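You operate a simulated robot arm through the tools that you are given. There is no shell and no other tool.

You are at the controls of a simulated two-armed robot. One attempt, no reset.

TASK
Find the dusty stub in the upper green drawer and blow it clean in the blower.
Fine: shut the drawer; the stub stays in the blower's well.

It is judged by the outcome, as a careful person would: the job done as asked, and still so three seconds after it is handed in. It fails if anything else is knocked over, pushed out of place, dropped, spilled or broken.

THE ROBOT
Two 7-joint arms with fingered hands on one trunk that stands fixed in place. Base frame: the origin is at the foot of the trunk, x ahead of it, y to its left, z up; the work surface is at about z = 0.76. Readings come in m, degrees, newtons and seconds.
The left shoulder is at [0.05, 0.214, 0.869], the right one opposite. With the tool pointing down near the work surface each hand reaches from about 0.42 to 0.9 m from the base axis, measured 20 degrees to its own side. Payload 3 kg a hand.
Tool frame (each hand has its own): the origin (TCP) lies between the finger pads and is the grasp point; the fingertips stand 0.026 m ahead of it; z points along the fingers, y is the line along which they close. The gripper opens to 0.132 m; its body begins 0.073 m behind the TCP. The gripper is a hand of 3 fingers: y runs from the thumb to the fingers, the wrist lies at [0, 0, -0.229] in the tool frame.
Orientation is told as [roll, pitch, yaw] about the base's x, y, z axes, in that order, counted from this pose: with the fingers straight down and closing along the base's y, the tool's x points along the base's -x, its y along +y and its z along -z.

THE INTERFACE
- The arms move only by the tool play_rows. It takes "left_deltas", "right_deltas" or both (then of equal length, played together; a hand with none holds still); each is a list of rows, each a list of 6 numbers: the shift along the base's x, y, z in units of 20 mm (1.0 is 20 mm), then the turn, a rotation vector about the base's x, y, z in units of 4 degrees (1.0 is 4 degrees). In form: [[tx, ty, tz, wx, wy, wz], ...]. A call has 1 to 20 rows; each row shifts and turns the commanded pose from where the row before left it. A call with a number of a shift or a turn outside -1 to 1 is refused whole. Rows are played at 5 a second. More than 0.05 m and 8.6 degrees between two rows, and nothing of the call is played. A pose out of reach is approached as far as the arm can. The call stops where the force on the tool passes 40 N (or 10 N more than at its start, if that is more) or the arm is blocked; 0.2 s more then pass. In this call time passes only in rows, and 0.2 s behind the last. The reply holds the time, the measured pose of the TCP, the force on the tool along the base axes, the opening and the grip force, in the units named above and with some noise, with the torque about the TCP (base axes, N m) and any sound that the robot's microphone picked up.
- Cameras (640 x 400 px; columns grow to the right, rows downward): "scene" is now at [0.0294, 0.0125, 1.4978]; the picture's right is [0.14, -0.99, 0.00], its down [-0.69, -0.10, -0.72] and it looks along [0.71, 0.10, -0.69] (base axes); focal length 374 px, centre (320, 200). "left" rides on the left gripper at [-0.062, 0.003, -0.092] in its tool frame; the picture's right is [-0.05, -1.00, 0.00], its down [0.83, -0.04, -0.56] and it looks along [0.55, -0.03, 0.83] (tool axes); focal length 230 px, centre (320, 200). "right" rides on the right gripper at [0.062, 0.003, -0.092] in its tool frame; the picture's right is [-0.05, 1.00, 0.00], its down [-0.83, -0.04, -0.56] and it looks along [-0.55, -0.03, 0.83] (tool axes); focal length 230 px, centre (320, 200). There is no depth. A picture from a camera that has moved, and an enlarged one, comes with that camera's place and axes in the base frame and with its lens.
- snapshot(camera): a new picture of that camera. It takes no simulated time.
- curl_fingers(finger1, finger2, thumb_bend, hand): sets how far each is bent, from 0 (flat) to 100 (curled in); at 30 the hand is open as for a grip, at 70 the pads meet at the TCP. One left out holds its place. A second passes; each finger stops where it meets its share of the squeeze, and holds until it gets a number again. It is the only way to open and close the hand. It gives what a move gives, with no picture; readings hold the bend of each and the force on the fingers (four entries, about 0 where the hand has none), thumb and palm.
- aim_head(pan, tilt): turns the head with the scene camera to pan (to the left, within 86 degrees either way) and tilt (down, from -29 to 69), counted from straight ahead of the robot. It gives what a move gives.
- close_up(camera, box): a new picture of the part [left, top, right, bottom] of that camera's present view, enlarged. It takes no simulated time.
- sign_off(): hands the job in; it is judged then, once.

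Nothing tells you positions but the pictures and the camera data. Unless the task says otherwise, let go and move clear before handing in.

The tools are called after "Call:" as a command line: name --argument value ..., lists and objects as JSON in quotes. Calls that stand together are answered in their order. play_rows: Moves the arms, as the interface text tells. Its arguments: {"type":"object","properties":{"left_deltas":{"type":"array","items":{"type":"array","items":{"type":"number"}}},"right_deltas":{"type":"array","items":{"type":"array","items":{"type":"number"}}}},"required":[]} The other tools are called the same way: curl_fingers (finger1, finger2, thumb_bend, hand) moves the fingers one by one; aim_head (pan, tilt) turns the head that bears the scene camera; snapshot (camera) takes a picture; close_up (camera, box) takes an enlarged picture of a part of a camera's view; sign_off () hands the job in.

At the start:

```text
clock: 0.0
left_position: [0.5827, 0.2389, 1.0971]
left_orientation: [0.0, -0.1, 1.8]
left_wrist_force: [-0.5, -0.1, -0.3]
left_moment: [0.02, 0.04, 0.03]
left_gripper_width: 0.1318
left_gripper_force: 0.0
left_shape: jaw
left_bend: [30.0, 30.0, 30.0]
left_finger forces: [0.1, 0.0, 0.0, 0.2, 0.1, 0.0]
right_position: [0.605, -0.1732, 1.1015]
right_orientation: [0.0, 0.0, 1.7]
right_wrist_force: [-0.9, -0.2, 0.1]
right_moment: [0.01, 0.02, 0.02]
right_gripper_width: 0.1319
right_gripper_force: 0.0
right_shape: jaw
right_bend: [30.0, 30.0, 30.0]
right_finger forces: [0.1, 0.0, 0.0, 0.1, 0.0, 0.0]
head pan, tilt (commanded): [7.9, 43.9]
```

scene: 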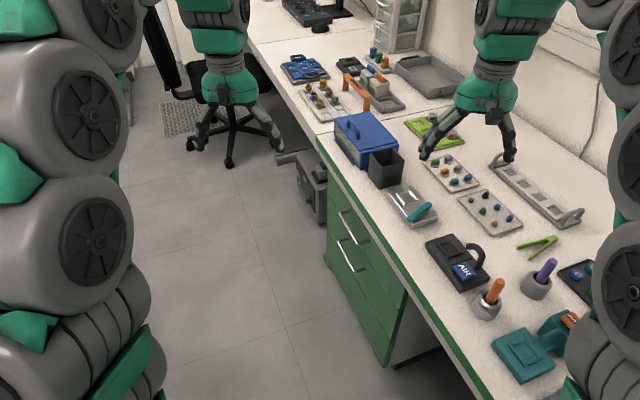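
right: 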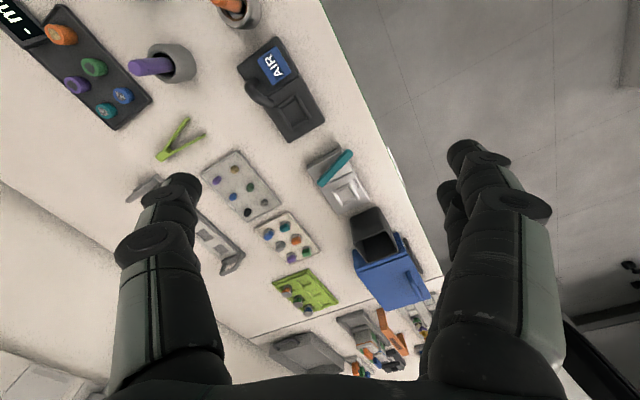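
left: 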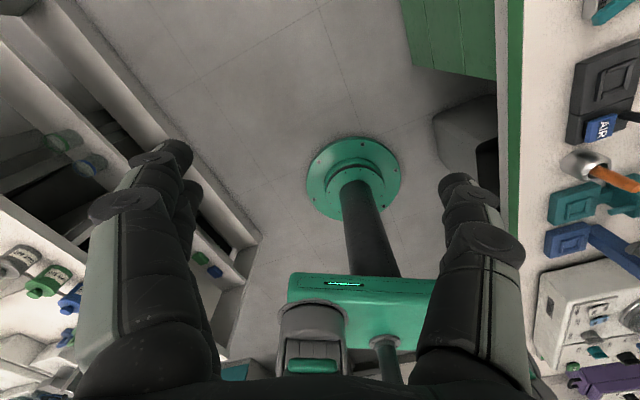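

I see a bench to the right front with a green two-drawer cabinet under its edge, a blower-like box labelled "AIR" on top, and several trays. I'll look closer before moving anything.

Call:
close_up --camera "scene" --box '[300, 180, 460, 380]'

Call:
close_up --camera "scene" --box '[380, 180, 640, 400]'

Call:
close_up --camera "scene" --box '[260, 30, 500, 200]'

Call:
close_up --camera "right" --box '[200, 0, 440, 180]'

```text
2.00 times, centred on (380, 280) of scene
camera zoom: at [0.0294, 0.0125, 1.4978], right [0.14, -0.99, 0.0], down [-0.69, -0.1, -0.72], along [0.71, 0.1, -0.69], focal length 748 px, centre (200, 40)
```

zoom: 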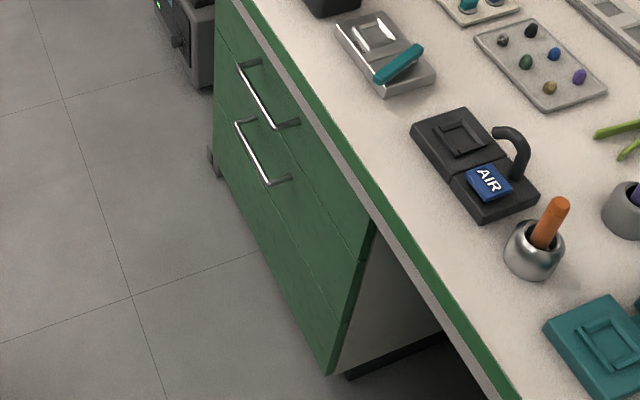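

```text
1.82 times, centred on (510, 290) of scene
camera zoom: at [0.0294, 0.0125, 1.4978], right [0.14, -0.99, 0.0], down [-0.69, -0.1, -0.72], along [0.71, 0.1, -0.69], focal length 680 px, centre (-26, 36)
```

zoom: 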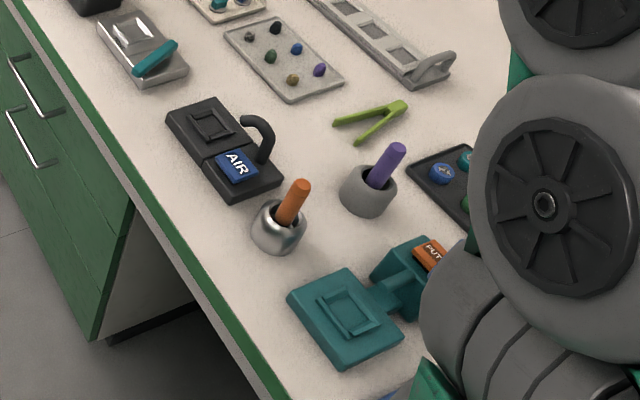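

```text
2.35 times, centred on (380, 115) of scene
camera zoom: at [0.0294, 0.0125, 1.4978], right [0.14, -0.99, 0.0], down [-0.69, -0.1, -0.72], along [0.71, 0.1, -0.69], focal length 880 px, centre (179, 400)
```

zoom: 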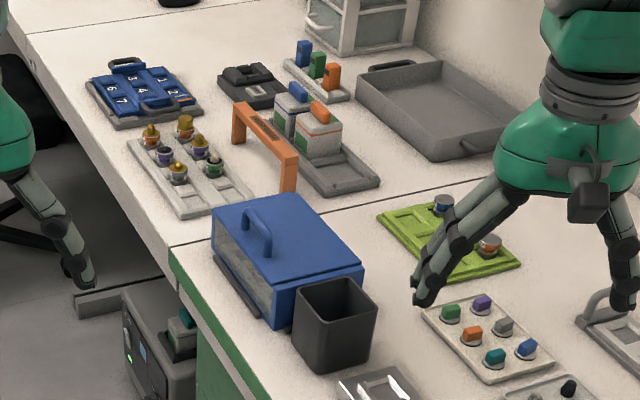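

```text
2.22 times, centred on (320, 90) of right
camera zoom: at [0.5442, -0.1724, 1.1937], right [0.02, 1.0, 0.0], down [0.83, -0.02, 0.56], along [0.56, -0.01, -0.83], focal length 511 px, centre (320, 444)
```

zoom: 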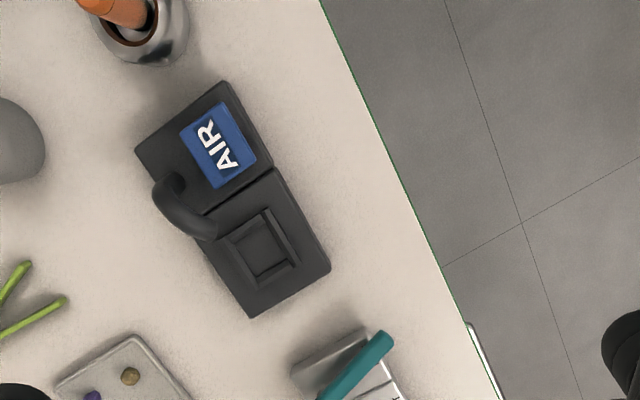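

The black "AIR" box (well near [0.63, -0.22], AIR pad near [0.57, -0.24]) is the blower; the drawer handles sit under the bench edge around [0.78, 0.03, 0.66]. I'll zoom on the handle and blower for detail.

Call:
close_up --camera "scene" --box '[320, 190, 400, 260]'

Call:
close_up --camera "scene" --box '[420, 225, 500, 295]'

Call:
close_up --camera "right" --box '[230, 30, 330, 150]'

Call:
close_up --camera "scene" --box '[380, 180, 450, 240]'

```text
5.71 times, centred on (360, 225) of scene
camera zoom: at [0.0294, 0.0125, 1.4978], right [0.14, -0.99, 0.0], down [-0.69, -0.1, -0.72], along [0.71, 0.1, -0.69], focal length 2137 px, centre (91, 57)
```

zoom: 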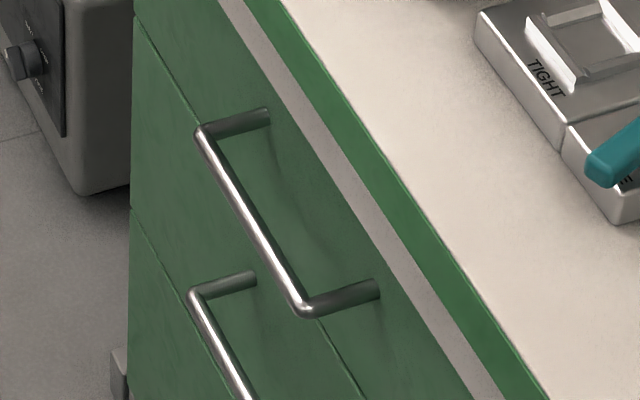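

```text
5.71 times, centred on (460, 260) of scene
camera zoom: at [0.0294, 0.0125, 1.4978], right [0.14, -0.99, 0.0], down [-0.69, -0.1, -0.72], along [0.71, 0.1, -0.69], focal length 2137 px, centre (-480, -143)
```

zoom: 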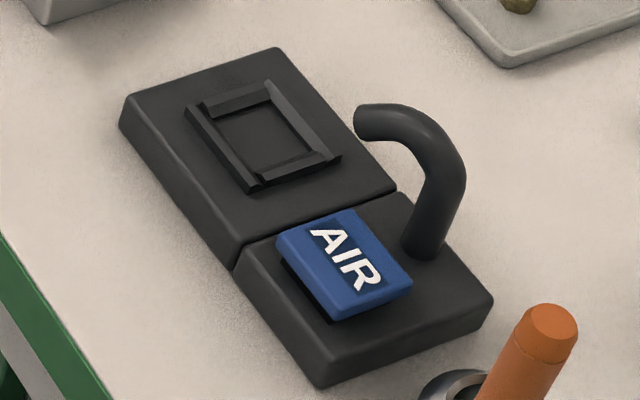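

```text
3.33 times, centred on (280, 90) of right
camera zoom: at [0.5442, -0.1724, 1.1937], right [0.02, 1.0, 0.0], down [0.83, -0.02, 0.56], along [0.56, -0.01, -0.83], focal length 767 px, centre (453, 567)
```

zoom: 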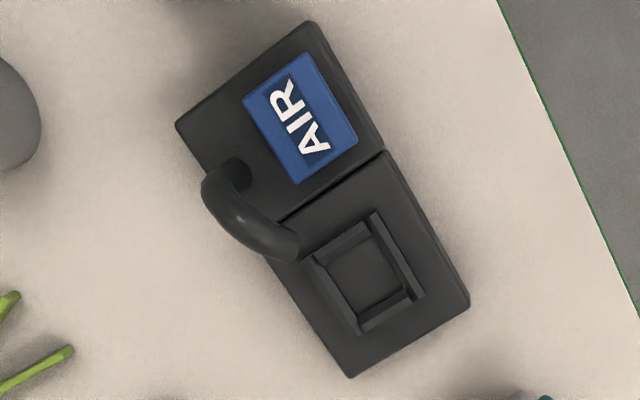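

```text
6.67 times, centred on (415, 210) of scene
camera zoom: at [0.0294, 0.0125, 1.4978], right [0.14, -0.99, 0.0], down [-0.69, -0.1, -0.72], along [0.71, 0.1, -0.69], focal length 2493 px, centre (-313, 133)
```

zoom: 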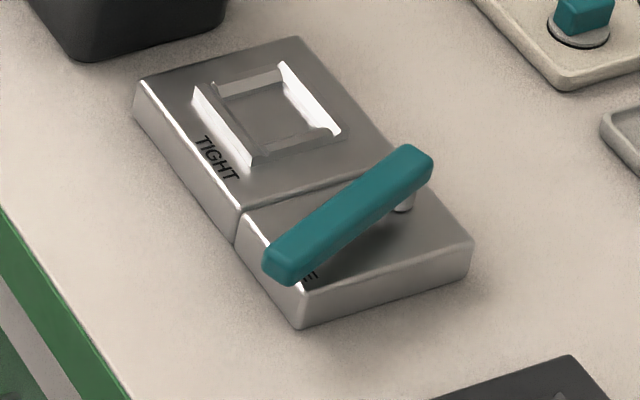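

The drawer face lies along a line about 30° off the x axis, and the handle bar stands roughly 37 mm off the face. Before moving the left arm I'll check what lies on the left side and get an extra view of the right side.

Call:
aim_head --pan 60 --tilt 45

Call:
snapshot --camera "scene"

Call:
snapshot --camera "left"

```text
clock: 1.2
left_position: [0.5829, 0.2389, 1.0974]
left_orientation: [0.0, 0.1, 1.9]
left_wrist_force: [0.4, 0.0, -0.5]
left_moment: [0.02, 0.0, -0.02]
left_gripper_width: 0.1318
left_gripper_force: 0.0
left_shape: jaw
left_bend: [30.0, 30.0, 30.0]
left_finger forces: [0.0, 0.0, 0.0, 0.1, 0.0, 0.0]
right_position: [0.6057, -0.1738, 1.1011]
right_orientation: [0.1, 0.0, 1.9]
right_wrist_force: [-0.2, 1.5, 0.2]
right_moment: [-0.01, 0.0, -0.01]
right_gripper_width: 0.1318
right_gripper_force: 0.0
right_shape: jaw
right_bend: [30.0, 30.0, 30.0]
right_finger forces: [0.0, 0.0, 0.0, 0.0, 0.1, 0.0]
head pan, tilt (commanded): [60.0, 45.0]
```

```text
taken
camera scene: at [-0.0113, 0.0715, 1.4962], right [0.87, -0.5, 0.0], down [-0.35, -0.61, -0.71], along [0.35, 0.61, -0.71], focal length 374 px, centre (320, 200)
```

scene: 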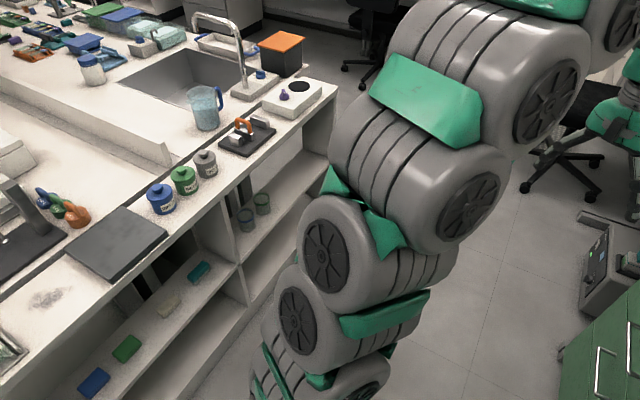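

```text
taken
camera left: at [0.6442, 0.2443, 1.1902], right [0.08, -1.0, 0.0], down [-0.83, -0.07, 0.56], along [-0.55, -0.05, -0.83], focal length 230 px, centre (320, 200)
```

left: 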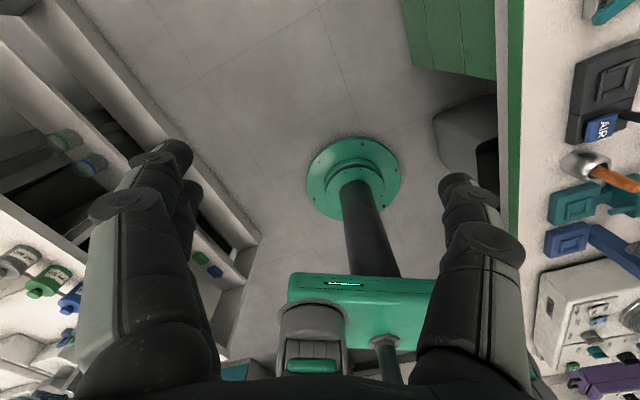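

The left bench is well clear (over 1 m from the right one), so there is room for the left arm. Next I'll aim the head at the drawer and begin rotating the left hand so the fingers point horizontally at the drawer face.

Call:
aim_head --pan 0 --tilt 48

Call:
play_rows --left_deltas '[[0.15, 0, -0.3, 0, 0, -0.475], [0.15, 0, -0.4, -1, 0, 0], [0.15, 0, -0.5, -1, 0, 0], [0.15, 0, -0.5, -1, 0, 0], [0.15, 0, -0.5, -1, 0, 0], [0.15, 0, -0.5, -1, 0, 0], [0.15, 0, -0.5, -1, 0, 0], [0.15, 0, -0.5, -1, 0, 0], [0.15, 0, -0.5, -1, 0, 0], [0.15, 0, -0.5, -1, 0, 0], [0.15, 0, -0.5, -1, 0, 0], [0.15, 0, -0.5, -1, 0, 0], [0.15, 0, -0.5, -1, 0, 0], [0.15, 0, -0.5, -1, 0, 0], [0.15, 0, -0.5, -1, 0, 0], [0.15, 0, -0.5, -1, 0, 0]]'

Call:
snapshot --camera "scene"

Call:
snapshot --camera "left"

```text
clock: 2.5
left_position: [0.5838, 0.2406, 1.0975]
left_orientation: [-0.1, 0.0, 1.7]
left_wrist_force: [0.1, 0.9, -0.1]
left_moment: [-0.03, -0.03, -0.03]
left_gripper_width: 0.1321
left_gripper_force: 0.1
left_shape: jaw
left_bend: [30.0, 30.0, 30.0]
left_finger forces: [0.0, 0.0, 0.0, 0.0, 0.1, 0.0]
right_position: [0.6065, -0.1742, 1.1017]
right_orientation: [0.0, 0.1, 1.8]
right_wrist_force: [0.3, 0.4, -0.3]
right_moment: [0.01, 0.0, 0.01]
right_gripper_width: 0.1317
right_gripper_force: 0.1
right_shape: jaw
right_bend: [30.0, 30.0, 30.0]
right_finger forces: [0.0, 0.0, 0.0, 0.0, 0.0, 0.0]
head pan, tilt (commanded): [0.0, 48.0]
```

```text
clock: 5.9
left_position: [0.6303, 0.2392, 0.9431]
left_orientation: [-60.1, -0.2, -0.1]
left_wrist_force: [0.3, 0.7, 0.0]
left_moment: [0.02, -0.02, -0.03]
left_gripper_width: 0.1318
left_gripper_force: 0.0
left_shape: jaw
left_bend: [30.0, 30.0, 30.0]
left_finger forces: [0.0, 0.1, 0.0, 0.0, 0.0, 0.0]
right_position: [0.6062, -0.1748, 1.1023]
right_orientation: [0.1, 0.1, 1.9]
right_wrist_force: [0.3, -0.4, -0.1]
right_moment: [0.0, 0.01, -0.02]
right_gripper_width: 0.1321
right_gripper_force: 0.0
right_shape: jaw
right_bend: [30.0, 30.0, 30.0]
right_finger forces: [0.0, 0.0, 0.0, 0.1, 0.1, 0.1]
head pan, tilt (commanded): [0.0, 48.0]
```

```text
taken
camera scene: at [0.0268, 0.0011, 1.492], right [0.0, -1.0, 0.0], down [-0.74, 0.0, -0.67], along [0.67, 0.0, -0.74], focal length 374 px, centre (320, 200)
```

scene: 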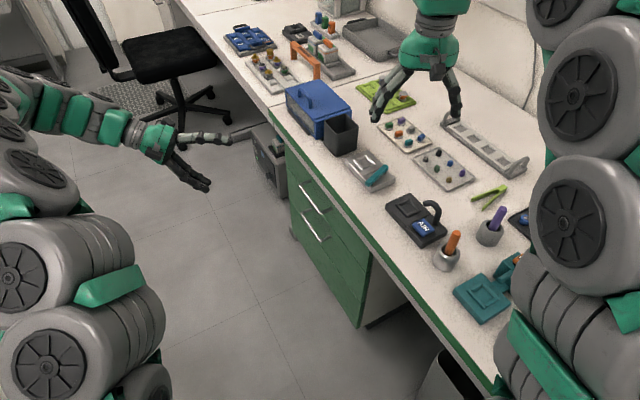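

```text
taken
camera left: at [0.6921, 0.3207, 0.9876], right [0.05, -0.5, 0.87], down [-0.83, 0.46, 0.31], along [-0.56, -0.73, -0.39], focal length 230 px, centre (320, 200)
```

left: 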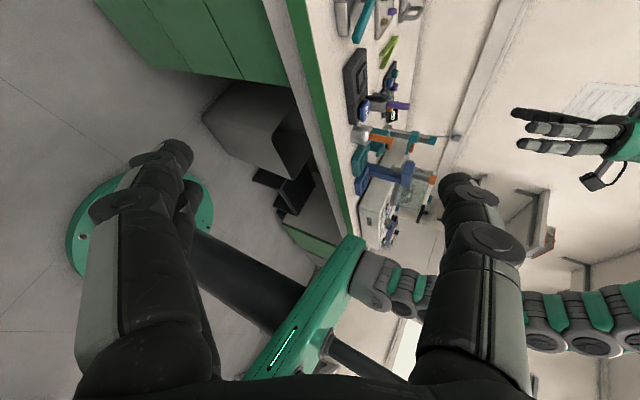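

The left hand rotates freely. I'll finish the roll to horizontal, add the 30° yaw, and lower to handle height, still ~18 cm off the drawer face.

Call:
play_rows --left_deltas '[[0.17, -0.17, -0.85, -1, 0, 0], [0.17, -0.17, -0.85, -1, 0, 0], [0.17, -0.17, -0.85, -1, 0, 0], [0.17, -0.17, -0.85, -1, 0, 0], [0.17, -0.17, -0.85, -1, 0, 0], [0.17, -0.17, -0.85, -1, 0, 0], [0.17, -0.17, -0.85, -1, 0, 0], [0.17, -0.17, -0.85, -0.5, 0, 0], [0.17, -0.17, -0.85, 0, 0, 1], [0.17, -0.17, -0.85, 0, 0, 1], [0.17, -0.17, -0.85, 0, 0, 1], [0.17, -0.17, -0.85, 0, 0, 1], [0.17, -0.17, -0.85, 0, 0, 1], [0.17, -0.17, -0.85, 0, 0, 1], [0.17, -0.17, -0.85, 0, 0, 1], [0, 0, 0, 0, 0, 0.45]]'

Call:
snapshot --camera "scene"

Call:
snapshot --camera "left"

Call:
snapshot --camera "right"

```text
clock: 9.3
left_position: [0.6834, 0.1889, 0.6883]
left_orientation: [-90.0, -0.2, 29.8]
left_wrist_force: [0.5, -0.2, -0.5]
left_moment: [0.0, 0.04, -0.02]
left_gripper_width: 0.1319
left_gripper_force: 0.2
left_shape: jaw
left_bend: [30.0, 30.0, 30.0]
left_finger forces: [0.1, 0.0, 0.0, 0.0, 0.0, 0.0]
right_position: [0.6052, -0.176, 1.1025]
right_orientation: [0.0, 0.1, 1.8]
right_wrist_force: [0.7, 0.3, 1.0]
right_moment: [0.03, 0.01, 0.01]
right_gripper_width: 0.1321
right_gripper_force: 0.1
right_shape: jaw
right_bend: [30.0, 30.0, 30.0]
right_finger forces: [0.0, 0.0, 0.0, 0.0, 0.0, 0.0]
head pan, tilt (commanded): [0.0, 48.0]
```

```text
taken
camera scene: at [0.0268, 0.0011, 1.492], right [0.0, -1.0, 0.0], down [-0.74, 0.0, -0.67], along [0.67, 0.0, -0.74], focal length 374 px, centre (320, 200)
```

scene: 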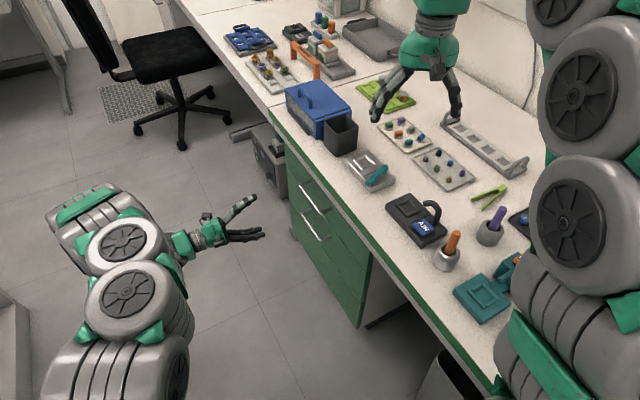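

```text
taken
camera left: at [0.6903, 0.2989, 0.6861], right [0.04, 0.02, 1.0], down [-1.0, 0.07, 0.04], along [-0.07, -1.0, 0.03], focal length 230 px, centre (320, 200)
```

left: 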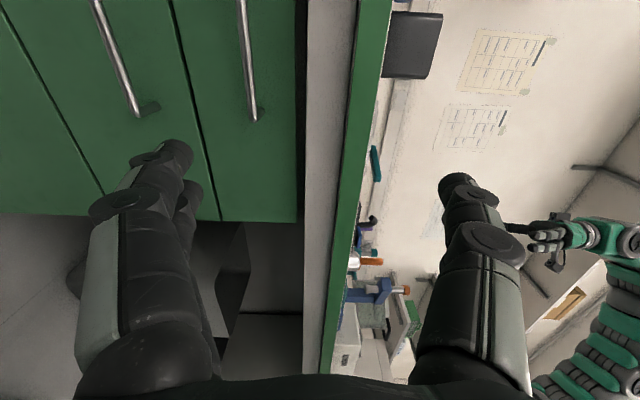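

```text
taken
camera right: at [0.5442, -0.1724, 1.1937], right [0.02, 1.0, 0.0], down [0.83, -0.02, 0.56], along [0.56, -0.01, -0.83], focal length 230 px, centre (320, 200)
```

right: 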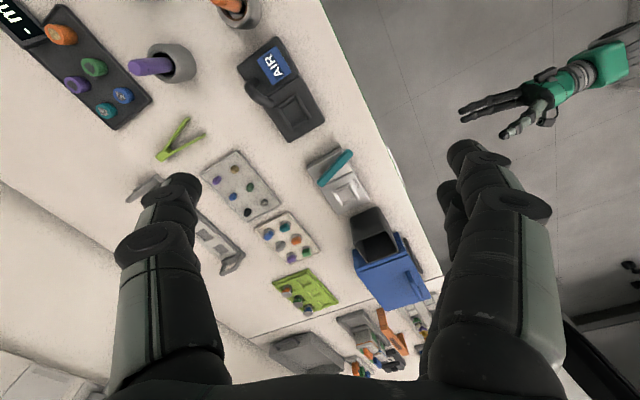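

From two views, the upper handle triangulates to a bar centred near [0.834, 0.034, 0.604], about 40 mm off a face that is set back under the bench edge. I'll narrow the left hand and move to 10 cm in front of the handle to check alignment.

Call:
curl_fingers --hand "left" --finger1 42 --finger2 42 --thumb_bend 42

Call:
play_rows --left_deltas '[[0.72, -0.49, -0.6, 0, 0, 0], [0.72, -0.49, -0.6, 0, 0, 0], [0.72, -0.49, -0.6, 0, 0, 0], [0.72, -0.49, -0.6, 0, 0, 0], [0.72, -0.49, -0.6, 0, 0, 0], [0.72, -0.49, -0.6, 0, 0, 0], [0.72, -0.49, -0.6, 0, 0, 0]]'

Call:
snapshot --camera "left"

Call:
close_up --camera "scene" --box '[200, 130, 400, 270]'

Call:
snapshot --camera "right"

```text
clock: 10.3
left_position: [0.6822, 0.1881, 0.6886]
left_orientation: [-90.1, -0.2, 29.8]
left_wrist_force: [0.2, 0.2, -0.6]
left_moment: [0.01, -0.02, -0.03]
left_gripper_width: 0.0955
left_gripper_force: 0.0
left_shape: fingers
left_bend: [42.0, 42.0, 42.0]
left_finger forces: [0.1, 0.0, 0.0, 0.1, 0.0, 0.0]
right_position: [0.6048, -0.1736, 1.1007]
right_orientation: [0.0, 0.1, 1.8]
right_wrist_force: [0.1, -0.7, -0.2]
right_moment: [-0.01, 0.0, 0.01]
right_gripper_width: 0.1319
right_gripper_force: 0.0
right_shape: jaw
right_bend: [30.0, 30.0, 30.0]
right_finger forces: [0.1, 0.0, 0.0, 0.0, 0.0, 0.0]
head pan, tilt (commanded): [0.0, 48.0]
```

```text
clock: 11.9
left_position: [0.7825, 0.1197, 0.6045]
left_orientation: [-90.0, 0.0, 29.7]
left_wrist_force: [0.0, -0.3, 0.4]
left_moment: [0.03, 0.0, -0.01]
left_gripper_width: 0.0954
left_gripper_force: 0.0
left_shape: fingers
left_bend: [42.0, 42.0, 42.0]
left_finger forces: [0.1, 0.0, 0.1, 0.0, 0.0, 0.0]
right_position: [0.6048, -0.1746, 1.1031]
right_orientation: [0.0, 0.0, 1.8]
right_wrist_force: [0.5, 0.7, 0.1]
right_moment: [-0.01, 0.03, 0.01]
right_gripper_width: 0.1321
right_gripper_force: 0.1
right_shape: jaw
right_bend: [30.0, 30.0, 30.0]
right_finger forces: [0.1, 0.0, 0.1, 0.0, 0.0, 0.0]
head pan, tilt (commanded): [0.0, 48.0]
```

```text
taken
camera left: at [0.7902, 0.2297, 0.6025], right [0.04, 0.02, 1.0], down [-1.0, 0.07, 0.04], along [-0.07, -1.0, 0.03], focal length 230 px, centre (320, 200)
```

left: 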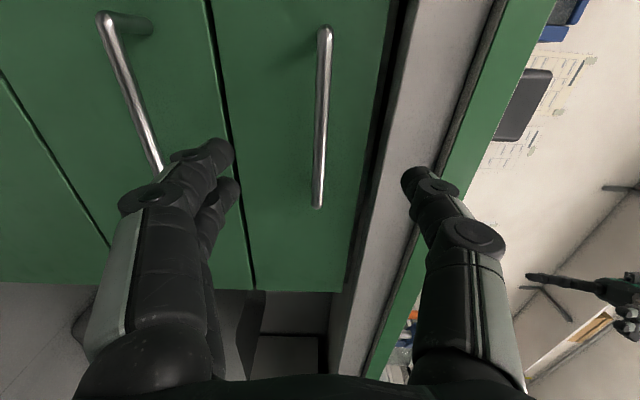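

```text
2.86 times, centred on (300, 200) of scene
camera zoom: at [0.0268, 0.0011, 1.492], right [0.0, -1.0, 0.0], down [-0.74, 0.0, -0.67], along [0.67, 0.0, -0.74], focal length 1069 px, centre (377, 200)
```

zoom: 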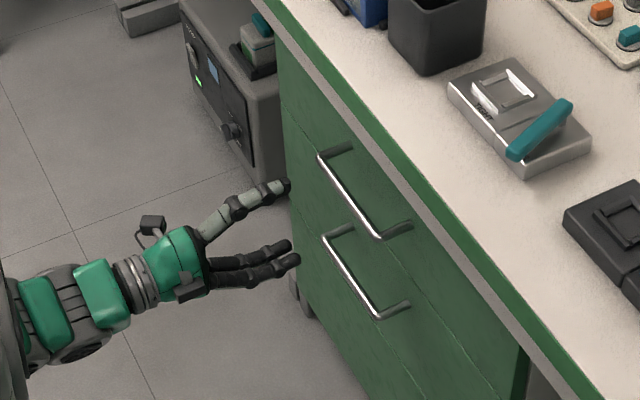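

```text
taken
camera right: at [0.5442, -0.1724, 1.1937], right [0.02, 1.0, 0.0], down [0.83, -0.02, 0.56], along [0.56, -0.01, -0.83], focal length 230 px, centre (320, 200)
```

right: 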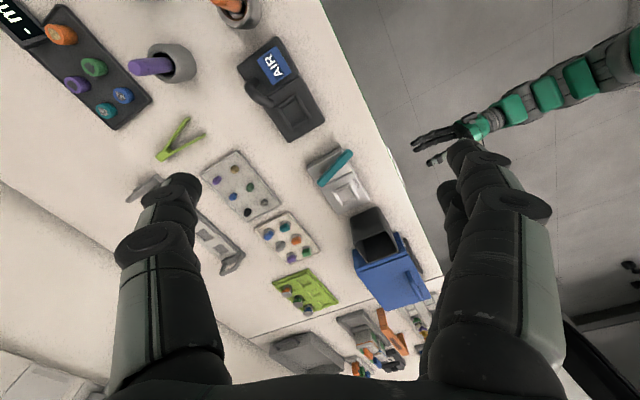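

The handle is nicely centred in the left view with the TCP about 10 cm off it. I'll narrow the grip slightly and advance along the drawer normal onto the bar.

Call:
curl_fingers --hand "left" --finger1 47 --finger2 47 --thumb_bend 47

Call:
play_rows --left_deltas '[[0.496, -0.868, 0.08, 0, 0, 0], [0.496, -0.868, 0, 0, 0, 0], [0.496, -0.868, 0, 0, 0, 0], [0.496, -0.868, 0, 0, 0, 0], [0.35, -0.62, 0, 0, 0, 0]]'

Call:
snapshot --camera "left"

Call:
close_up --camera "scene" --box '[240, 130, 360, 230]'

```text
clock: 12.9
left_position: [0.7828, 0.1191, 0.6055]
left_orientation: [-90.1, -0.2, 29.8]
left_wrist_force: [-0.3, -0.4, -0.1]
left_moment: [0.02, 0.0, -0.04]
left_gripper_width: 0.0787
left_gripper_force: 0.0
left_shape: fingers
left_bend: [47.0, 47.0, 47.0]
left_finger forces: [0.1, 0.0, 0.1, 0.0, 0.0, 0.0]
right_position: [0.6061, -0.173, 1.1013]
right_orientation: [0.0, 0.0, 1.8]
right_wrist_force: [-0.5, 0.5, 0.0]
right_moment: [0.0, 0.03, 0.0]
right_gripper_width: 0.1318
right_gripper_force: 0.0
right_shape: jaw
right_bend: [30.0, 30.0, 30.0]
right_finger forces: [0.1, 0.0, 0.0, 0.0, 0.1, 0.0]
head pan, tilt (commanded): [0.0, 48.0]
```

```text
clock: 14.1
left_position: [0.8329, 0.0372, 0.6066]
left_orientation: [-90.1, -0.1, 29.8]
left_wrist_force: [-0.4, 0.4, -0.6]
left_moment: [0.04, 0.01, -0.01]
left_gripper_width: 0.0786
left_gripper_force: 0.0
left_shape: fingers
left_bend: [47.0, 47.0, 47.0]
left_finger forces: [0.0, 0.0, 0.0, 0.0, 0.0, 0.0]
right_position: [0.6058, -0.1735, 1.102]
right_orientation: [0.0, 0.1, 1.7]
right_wrist_force: [0.2, 0.5, -0.3]
right_moment: [0.0, -0.02, -0.01]
right_gripper_width: 0.1318
right_gripper_force: 0.0
right_shape: jaw
right_bend: [30.0, 30.0, 30.0]
right_finger forces: [0.0, 0.1, 0.0, 0.1, 0.1, 0.1]
head pan, tilt (commanded): [0.0, 48.0]
```

```text
taken
camera left: at [0.839, 0.1472, 0.6043], right [0.04, 0.02, 1.0], down [-1.0, 0.07, 0.04], along [-0.07, -1.0, 0.03], focal length 230 px, centre (320, 200)
```

left: 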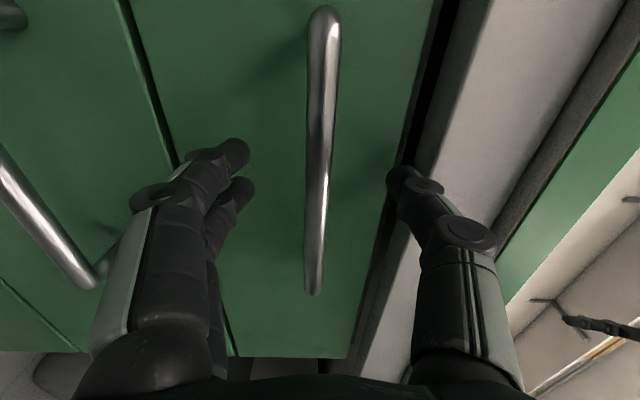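

```text
4.00 times, centred on (300, 180) of scene
camera zoom: at [0.0268, 0.0011, 1.492], right [0.0, -1.0, 0.0], down [-0.74, 0.0, -0.67], along [0.67, 0.0, -0.74], focal length 1496 px, centre (400, 280)
```

zoom: 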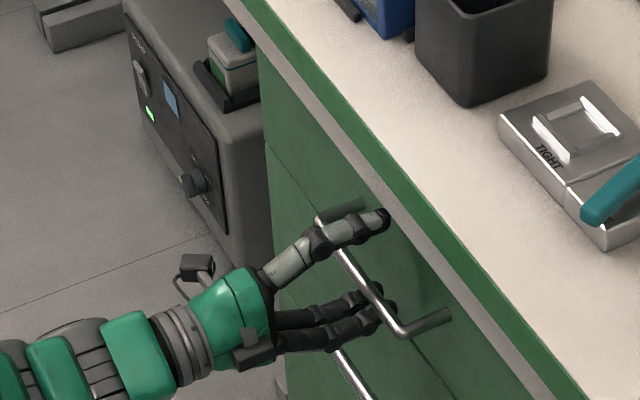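

The bar is between the thumb and two fingers. I'll close the left hand on it.

Call:
curl_fingers --hand "left" --finger1 70 --finger2 70 --thumb_bend 70

Call:
snapshot --camera "left"

```text
clock: 15.1
left_position: [0.8319, 0.0353, 0.6058]
left_orientation: [-89.9, -0.2, 29.7]
left_wrist_force: [0.1, 0.0, 0.1]
left_moment: [-0.02, 0.0, 0.0]
left_gripper_width: 0.0062
left_gripper_force: 0.0
left_shape: fingers
left_bend: [70.0, 70.0, 70.0]
left_finger forces: [0.0, 0.0, 0.0, 0.0, 0.1, 0.0]
right_position: [0.6058, -0.1746, 1.1018]
right_orientation: [0.1, 0.1, 1.7]
right_wrist_force: [0.3, 0.3, -0.6]
right_moment: [-0.01, 0.0, 0.02]
right_gripper_width: 0.1317
right_gripper_force: 0.1
right_shape: jaw
right_bend: [30.0, 30.0, 30.0]
right_finger forces: [0.0, 0.1, 0.0, 0.0, 0.0, 0.0]
head pan, tilt (commanded): [0.0, 48.0]
```

```text
taken
camera left: at [0.8385, 0.1467, 0.6039], right [0.04, 0.02, 1.0], down [-1.0, 0.07, 0.04], along [-0.07, -1.0, 0.03], focal length 230 px, centre (320, 200)
```

left: 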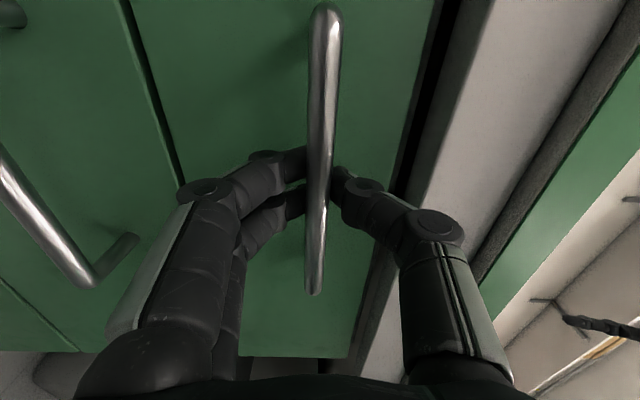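

The fingers have closed behind the bar, hooking it. I'll pull along the drawer normal, about 14 cm at first, and watch the force.

Call:
play_rows --left_deltas '[[-0.25, 0.434, 0, 0, 0, 0], [-0.37, 0.65, 0, 0, 0, 0], [-0.496, 0.868, 0, 0, 0, 0], [-0.496, 0.868, 0, 0, 0, 0], [-0.496, 0.868, 0, 0, 0, 0], [-0.496, 0.868, 0, 0, 0, 0], [-0.496, 0.868, 0, 0, 0, 0], [-0.496, 0.868, 0, 0, 0, 0]]'

Call:
snapshot --camera "scene"

Call:
snapshot --camera "left"

```text
clock: 16.9
left_position: [0.758, 0.1643, 0.606]
left_orientation: [-90.2, -0.2, 29.8]
left_wrist_force: [-0.1, 0.1, 0.5]
left_moment: [0.01, -0.01, 0.01]
left_gripper_width: 0.0064
left_gripper_force: 0.0
left_shape: fingers
left_bend: [70.0, 70.0, 70.0]
left_finger forces: [0.0, 0.0, 0.1, 0.0, 0.1, 0.0]
right_position: [0.6053, -0.1735, 1.1028]
right_orientation: [0.1, -0.1, 1.8]
right_wrist_force: [0.7, -0.3, -0.5]
right_moment: [0.0, -0.01, 0.03]
right_gripper_width: 0.132
right_gripper_force: 0.0
right_shape: jaw
right_bend: [30.0, 30.0, 30.0]
right_finger forces: [0.0, 0.0, 0.0, 0.0, 0.0, 0.0]
head pan, tilt (commanded): [0.0, 48.0]
```

```text
taken
camera scene: at [0.0268, 0.0011, 1.492], right [0.0, -1.0, 0.0], down [-0.74, 0.0, -0.67], along [0.67, 0.0, -0.74], focal length 374 px, centre (320, 200)
```

scene: 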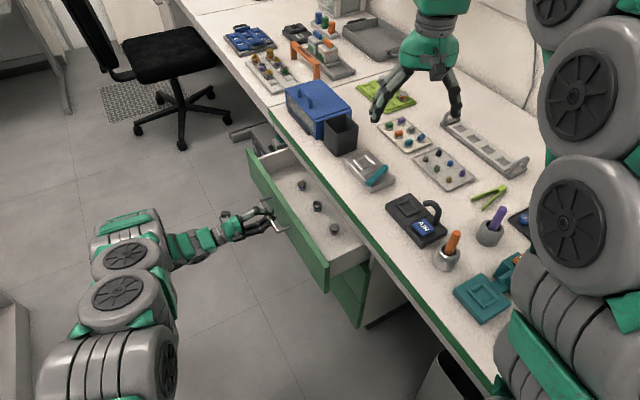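

```text
taken
camera left: at [0.7657, 0.2751, 0.6042], right [0.04, 0.03, 1.0], down [-1.0, 0.07, 0.04], along [-0.07, -1.0, 0.03], focal length 230 px, centre (320, 200)
```

left: 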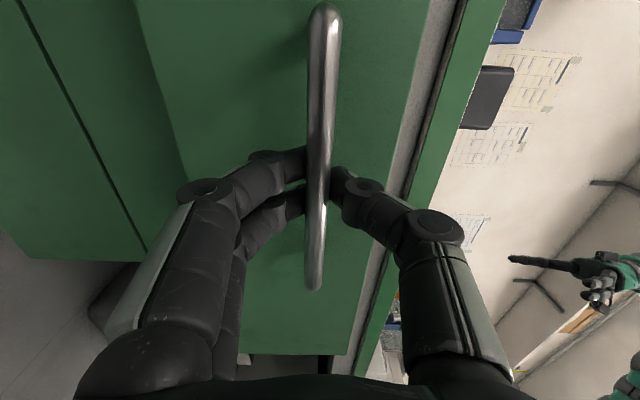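

The drawer opens smoothly and holds at least three small round stubs. Let me look closely at them.

Call:
close_up --camera "scene" --box '[250, 150, 370, 270]'

Call:
close_up --camera "scene" --box '[290, 170, 350, 240]'

```text
3.33 times, centred on (310, 210) of scene
camera zoom: at [0.0268, 0.0011, 1.492], right [0.0, -1.0, 0.0], down [-0.74, 0.0, -0.67], along [0.67, 0.0, -0.74], focal length 1247 px, centre (353, 167)
```

zoom: 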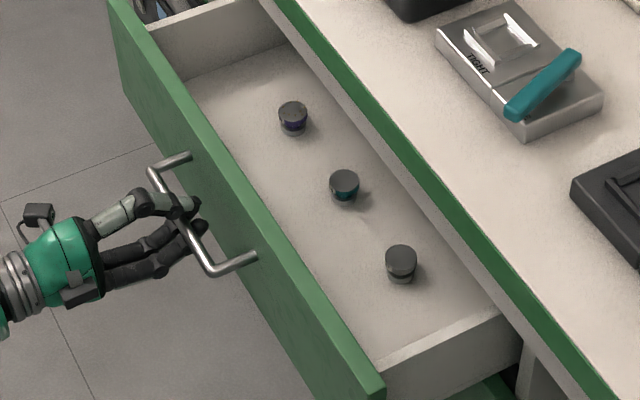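

```text
5.71 times, centred on (320, 205) of scene
camera zoom: at [0.0268, 0.0011, 1.492], right [0.0, -1.0, 0.0], down [-0.74, 0.0, -0.67], along [0.67, 0.0, -0.74], focal length 2137 px, centre (320, 171)
```

zoom: 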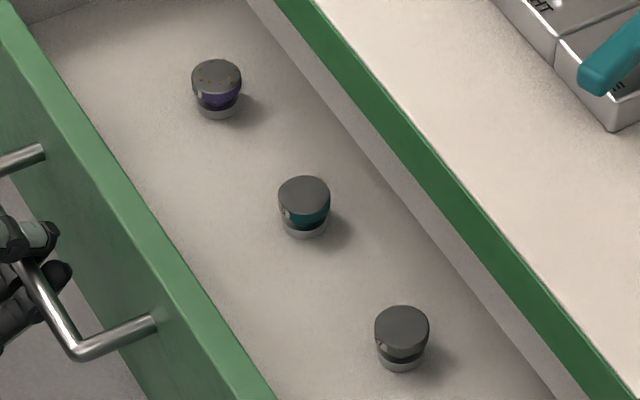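

Call:
close_up --camera "scene" --box '[290, 175, 315, 195]'

Call:
close_up --camera "scene" --box '[305, 197, 330, 217]'

Call:
close_up --camera "scene" --box '[321, 219, 346, 239]'

```text
16.00 times, centred on (302, 185) of scene
camera zoom: at [0.0268, 0.0011, 1.492], right [0.0, -1.0, 0.0], down [-0.74, 0.0, -0.67], along [0.67, 0.0, -0.74], focal length 5984 px, centre (600, 440)
```

zoom: 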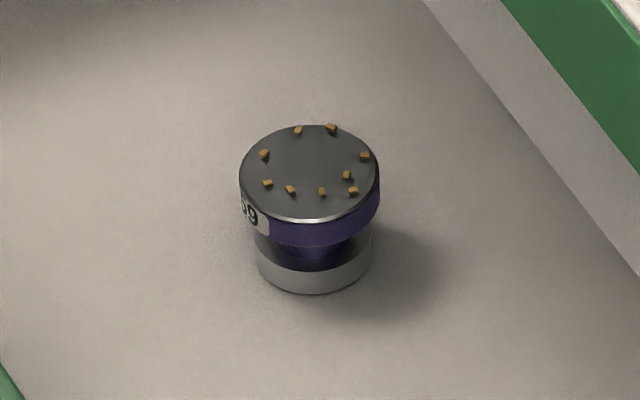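

```text
16.00 times, centred on (318, 207) of scene
camera zoom: at [0.0268, 0.0011, 1.492], right [0.0, -1.0, 0.0], down [-0.74, 0.0, -0.67], along [0.67, 0.0, -0.74], focal length 5984 px, centre (360, 88)
```

zoom: 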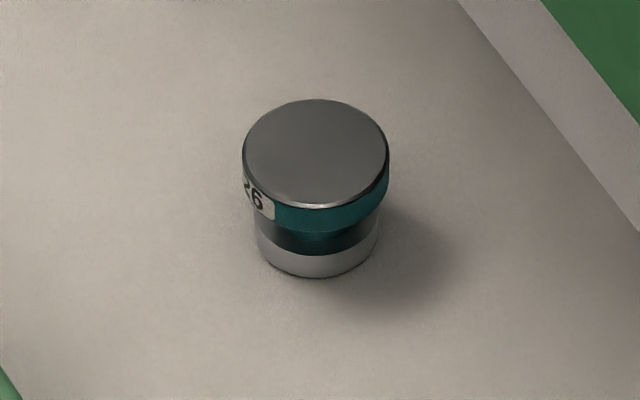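

```text
16.00 times, centred on (334, 229) of scene
camera zoom: at [0.0268, 0.0011, 1.492], right [0.0, -1.0, 0.0], down [-0.74, 0.0, -0.67], along [0.67, 0.0, -0.74], focal length 5984 px, centre (104, -264)
```

zoom: 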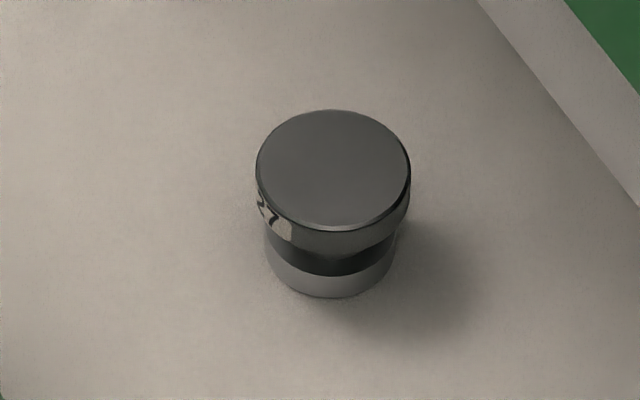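

The purple-banded stub has brown crumbs on its top, and the other two are clean, so the purple one is the target. It still sits under the bench overhang, so I'll pull the drawer further while watching the force.

Call:
play_rows --left_deltas '[[-0.3, 0.525, 0, 0, 0, 0], [-0.4, 0.7, 0, 0, 0, 0], [-0.4, 0.7, 0, 0, 0, 0], [-0.4, 0.7, 0, 0, 0, 0], [-0.4, 0.7, 0, 0, 0, 0]]'

Call:
snapshot --camera "scene"

Call:
snapshot --camera "left"

```text
clock: 18.1
left_position: [0.7209, 0.2302, 0.6073]
left_orientation: [-90.0, -0.2, 29.8]
left_wrist_force: [-0.3, 0.0, 0.0]
left_moment: [0.05, -0.01, 0.04]
left_gripper_width: 0.0063
left_gripper_force: 0.2
left_shape: fingers
left_bend: [70.0, 70.0, 70.0]
left_finger forces: [0.0, 0.0, 0.1, 0.0, 0.0, 0.1]
right_position: [0.6057, -0.1749, 1.102]
right_orientation: [0.0, -0.1, 1.8]
right_wrist_force: [-1.0, 0.6, 0.0]
right_moment: [-0.02, 0.0, 0.0]
right_gripper_width: 0.1319
right_gripper_force: 0.0
right_shape: jaw
right_bend: [30.0, 30.0, 30.0]
right_finger forces: [0.0, 0.0, 0.1, 0.0, 0.0, 0.0]
head pan, tilt (commanded): [0.0, 48.0]
```

```text
taken
camera scene: at [0.0268, 0.0011, 1.492], right [0.0, -1.0, 0.0], down [-0.74, 0.0, -0.67], along [0.67, 0.0, -0.74], focal length 374 px, centre (320, 200)
```

scene: 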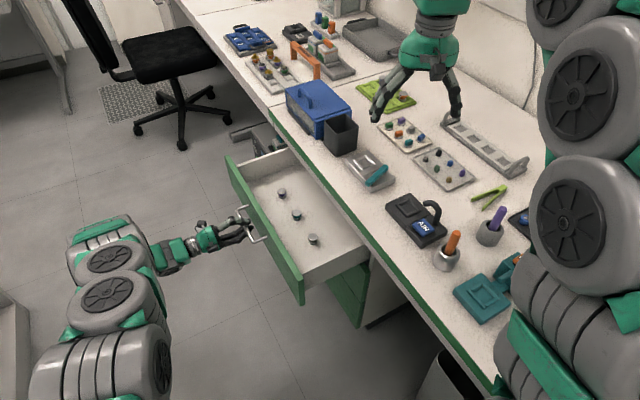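

```text
taken
camera left: at [0.7281, 0.3409, 0.604], right [0.04, 0.02, 1.0], down [-1.0, 0.07, 0.04], along [-0.07, -1.0, 0.03], focal length 230 px, centre (320, 200)
```

left: 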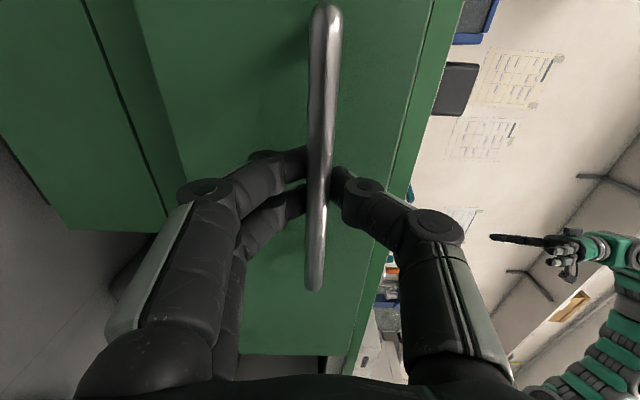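

Still no resistance. I'll pull about 6 cm more to bring the stub well clear of the bench edge.

Call:
play_rows --left_deltas '[[-0.3, 0.525, 0, 0, 0, 0], [-0.4, 0.7, 0, 0, 0, 0], [-0.4, 0.7, 0, 0, 0, 0], [-0.4, 0.7, 0, 0, 0, 0]]'

Call:
snapshot --camera "scene"

Call:
snapshot --camera "left"

```text
clock: 19.1
left_position: [0.69, 0.2822, 0.6044]
left_orientation: [-89.9, -0.1, 29.8]
left_wrist_force: [1.1, 0.1, -0.7]
left_moment: [0.0, 0.02, -0.01]
left_gripper_width: 0.0067
left_gripper_force: 0.6
left_shape: fingers
left_bend: [70.0, 70.0, 70.0]
left_finger forces: [0.1, 0.1, 0.0, 0.0, 0.4, 0.0]
right_position: [0.6057, -0.1754, 1.1025]
right_orientation: [0.1, 0.0, 1.8]
right_wrist_force: [-0.4, -0.1, 0.0]
right_moment: [0.0, 0.02, 0.03]
right_gripper_width: 0.132
right_gripper_force: 0.0
right_shape: jaw
right_bend: [30.0, 30.0, 30.0]
right_finger forces: [0.1, 0.0, 0.0, 0.0, 0.0, 0.0]
head pan, tilt (commanded): [0.0, 48.0]
```

```text
taken
camera scene: at [0.0268, 0.0011, 1.492], right [0.0, -1.0, 0.0], down [-0.74, 0.0, -0.67], along [0.67, 0.0, -0.74], focal length 374 px, centre (320, 200)
```

scene: 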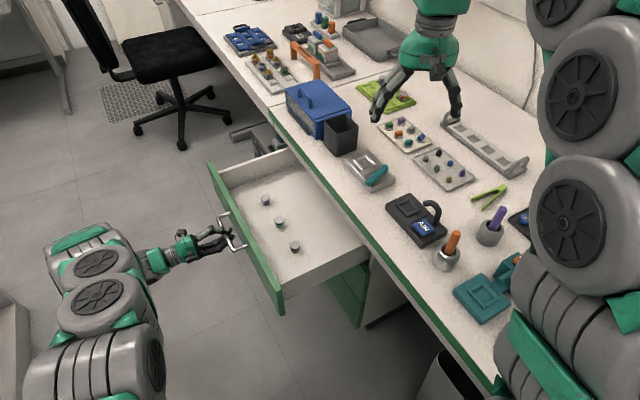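

```text
taken
camera left: at [0.696, 0.3934, 0.6025], right [0.04, 0.02, 1.0], down [-1.0, 0.07, 0.04], along [-0.07, -1.0, 0.03], focal length 230 px, centre (320, 200)
```

left: 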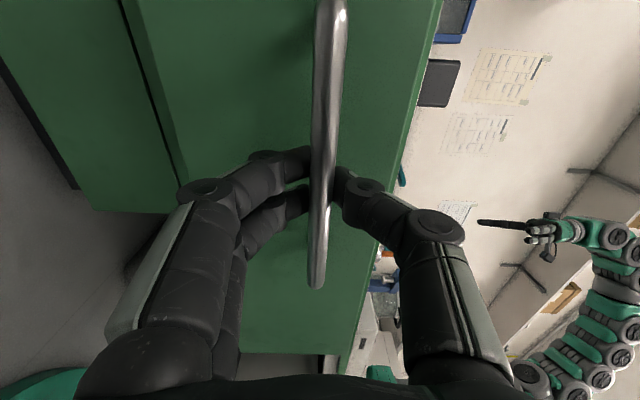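

The drawer is open about 28 cm and the stubs are clear of the bench edge. I'll measure the stubs' positions precisely with zooms before releasing the handle.

Call:
close_up --camera "scene" --box '[245, 185, 285, 215]'

Call:
close_up --camera "scene" --box '[190, 140, 370, 320]'

```text
13.33 times, centred on (265, 200) of scene
camera zoom: at [0.0268, 0.0011, 1.492], right [0.0, -1.0, 0.0], down [-0.74, 0.0, -0.67], along [0.67, 0.0, -0.74], focal length 4987 px, centre (1053, 200)
```

zoom: 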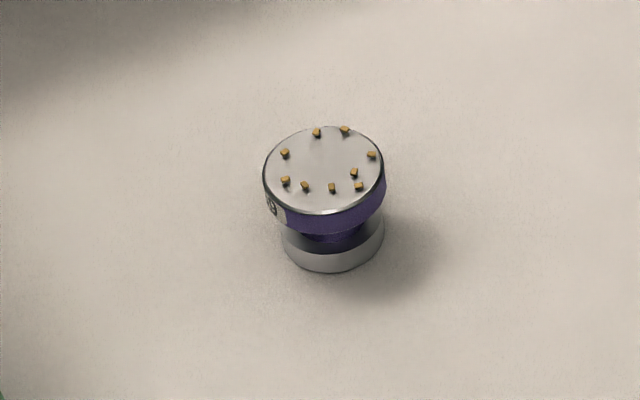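

```text
2.22 times, centred on (280, 230) of scene
camera zoom: at [0.0268, 0.0011, 1.492], right [0.0, -1.0, 0.0], down [-0.74, 0.0, -0.67], along [0.67, 0.0, -0.74], focal length 831 px, centre (409, 133)
```

zoom: 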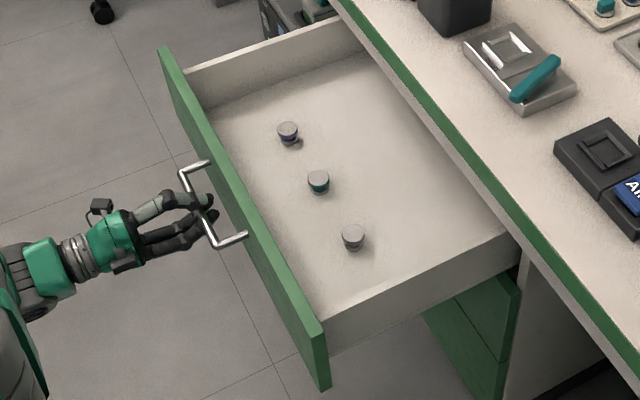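

The target stub is at about [0.858, 0.181] with its top near z 0.58 (≈30 mm across, 30 mm tall), clear of the bench edge. I'll let go of the handle and back the left hand straight out.

Call:
curl_fingers --hand "left" --finger1 45 --finger2 45 --thumb_bend 45

Call:
snapshot --camera "left"

```text
clock: 20.1
left_position: [0.6879, 0.2831, 0.604]
left_orientation: [-90.0, 0.0, 29.8]
left_wrist_force: [-0.4, 0.2, 0.4]
left_moment: [-0.01, 0.01, -0.01]
left_gripper_width: 0.0839
left_gripper_force: 0.0
left_shape: fingers
left_bend: [45.0, 45.0, 45.0]
left_finger forces: [0.1, 0.0, 0.0, 0.1, 0.1, 0.0]
right_position: [0.6051, -0.1736, 1.103]
right_orientation: [0.0, -0.1, 1.8]
right_wrist_force: [0.2, -0.6, -0.1]
right_moment: [0.01, -0.02, -0.03]
right_gripper_width: 0.1317
right_gripper_force: 0.1
right_shape: jaw
right_bend: [30.0, 30.0, 30.0]
right_finger forces: [0.0, 0.0, 0.0, 0.0, 0.0, 0.0]
head pan, tilt (commanded): [0.0, 48.0]
```

```text
taken
camera left: at [0.6965, 0.3932, 0.603], right [0.04, 0.02, 1.0], down [-1.0, 0.07, 0.04], along [-0.07, -1.0, 0.03], focal length 230 px, centre (320, 200)
```

left: 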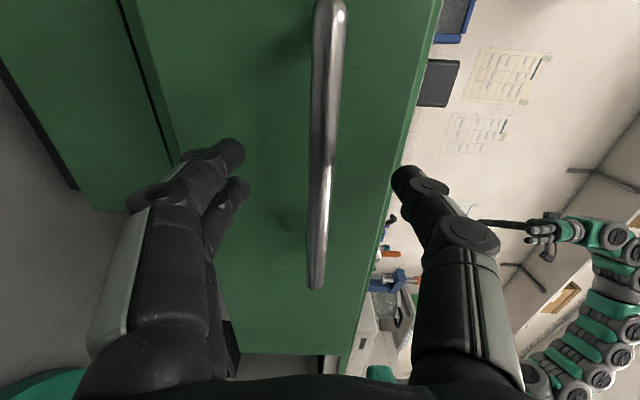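

The bar is free between the fingers. I'll back out along the normal, then rise, and glance at the right side for parking room for the right arm.

Call:
play_rows --left_deltas '[[-0.3, 0.52, 0, 0, 0, 0], [-0.496, 0.868, 0, 0, 0, 0], [-0.496, 0.868, 0, 0, 0, 0], [-0.496, 0.868, 0, 0, 0, 0], [-0.496, 0.868, 0, 0, 0, 0], [0, 0, 1, 0, 0, 0], [0, 0, 1, 0, 0, 0], [0, 0, 1, 0, 0, 0], [0, 0, 1, 0, 0, 0], [0, 0, 1, 0, 0, 0], [0, 0, 1, 0, 0, 0], [0, 0, 1, 0, 0, 0], [0, 0, 1, 0, 0, 0], [0, 0, 1, 0, 0, 0], [0, 0, 1, 0, 0, 0]]'

Call:
snapshot --camera "scene"

Call:
aim_head --pan -45 --tilt 45

Call:
snapshot --camera "scene"

```text
clock: 23.3
left_position: [0.6441, 0.3629, 0.8045]
left_orientation: [-90.0, -0.1, 29.8]
left_wrist_force: [0.1, 0.2, 0.9]
left_moment: [0.0, -0.02, 0.0]
left_gripper_width: 0.0842
left_gripper_force: 0.0
left_shape: fingers
left_bend: [45.0, 45.0, 45.0]
left_finger forces: [0.0, 0.0, 0.0, 0.0, 0.1, 0.0]
right_position: [0.606, -0.1732, 1.101]
right_orientation: [0.2, 0.0, 1.8]
right_wrist_force: [-0.5, -0.8, 0.1]
right_moment: [0.04, -0.01, -0.01]
right_gripper_width: 0.1323
right_gripper_force: 0.0
right_shape: jaw
right_bend: [30.0, 30.0, 30.0]
right_finger forces: [0.0, 0.1, 0.0, 0.1, 0.0, 0.1]
head pan, tilt (commanded): [0.0, 48.0]
```

```text
taken
camera scene: at [0.0268, 0.0011, 1.492], right [0.0, -1.0, 0.0], down [-0.74, 0.0, -0.67], along [0.67, 0.0, -0.74], focal length 374 px, centre (320, 200)
```

scene: 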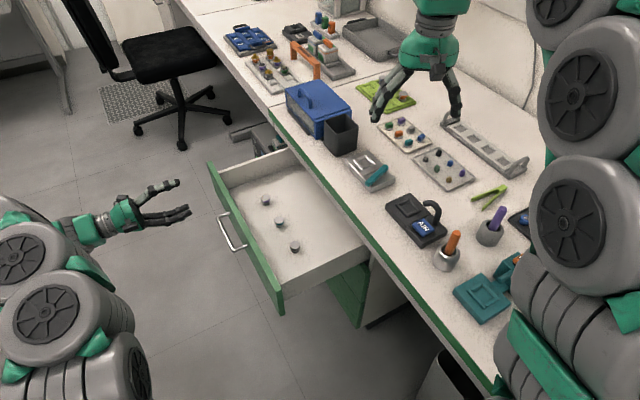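

```text
clock: 24.4
left_position: [0.644, 0.3633, 0.8048]
left_orientation: [-90.0, -0.1, 29.8]
left_wrist_force: [0.3, 0.1, -0.4]
left_moment: [0.01, 0.02, 0.03]
left_gripper_width: 0.0841
left_gripper_force: 0.1
left_shape: fingers
left_bend: [45.0, 45.0, 45.0]
left_finger forces: [0.0, 0.1, 0.1, 0.0, 0.0, 0.0]
right_position: [0.6065, -0.1736, 1.1016]
right_orientation: [0.1, 0.0, 1.7]
right_wrist_force: [0.3, -0.4, -0.6]
right_moment: [-0.01, 0.01, -0.01]
right_gripper_width: 0.1319
right_gripper_force: 0.1
right_shape: jaw
right_bend: [30.0, 30.0, 30.0]
right_finger forces: [0.0, 0.0, 0.0, 0.1, 0.0, 0.0]
head pan, tilt (commanded): [-45.0, 45.0]
```

```text
taken
camera scene: at [0.0056, -0.0563, 1.4962], right [-0.71, -0.71, 0.0], down [-0.5, 0.5, -0.71], along [0.5, -0.5, -0.71], focal length 374 px, centre (320, 200)
```

scene: 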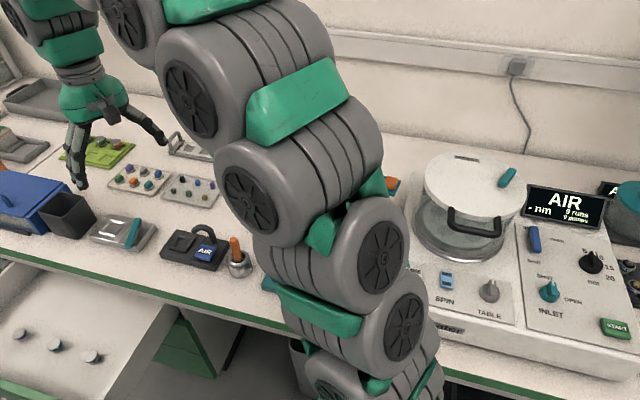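

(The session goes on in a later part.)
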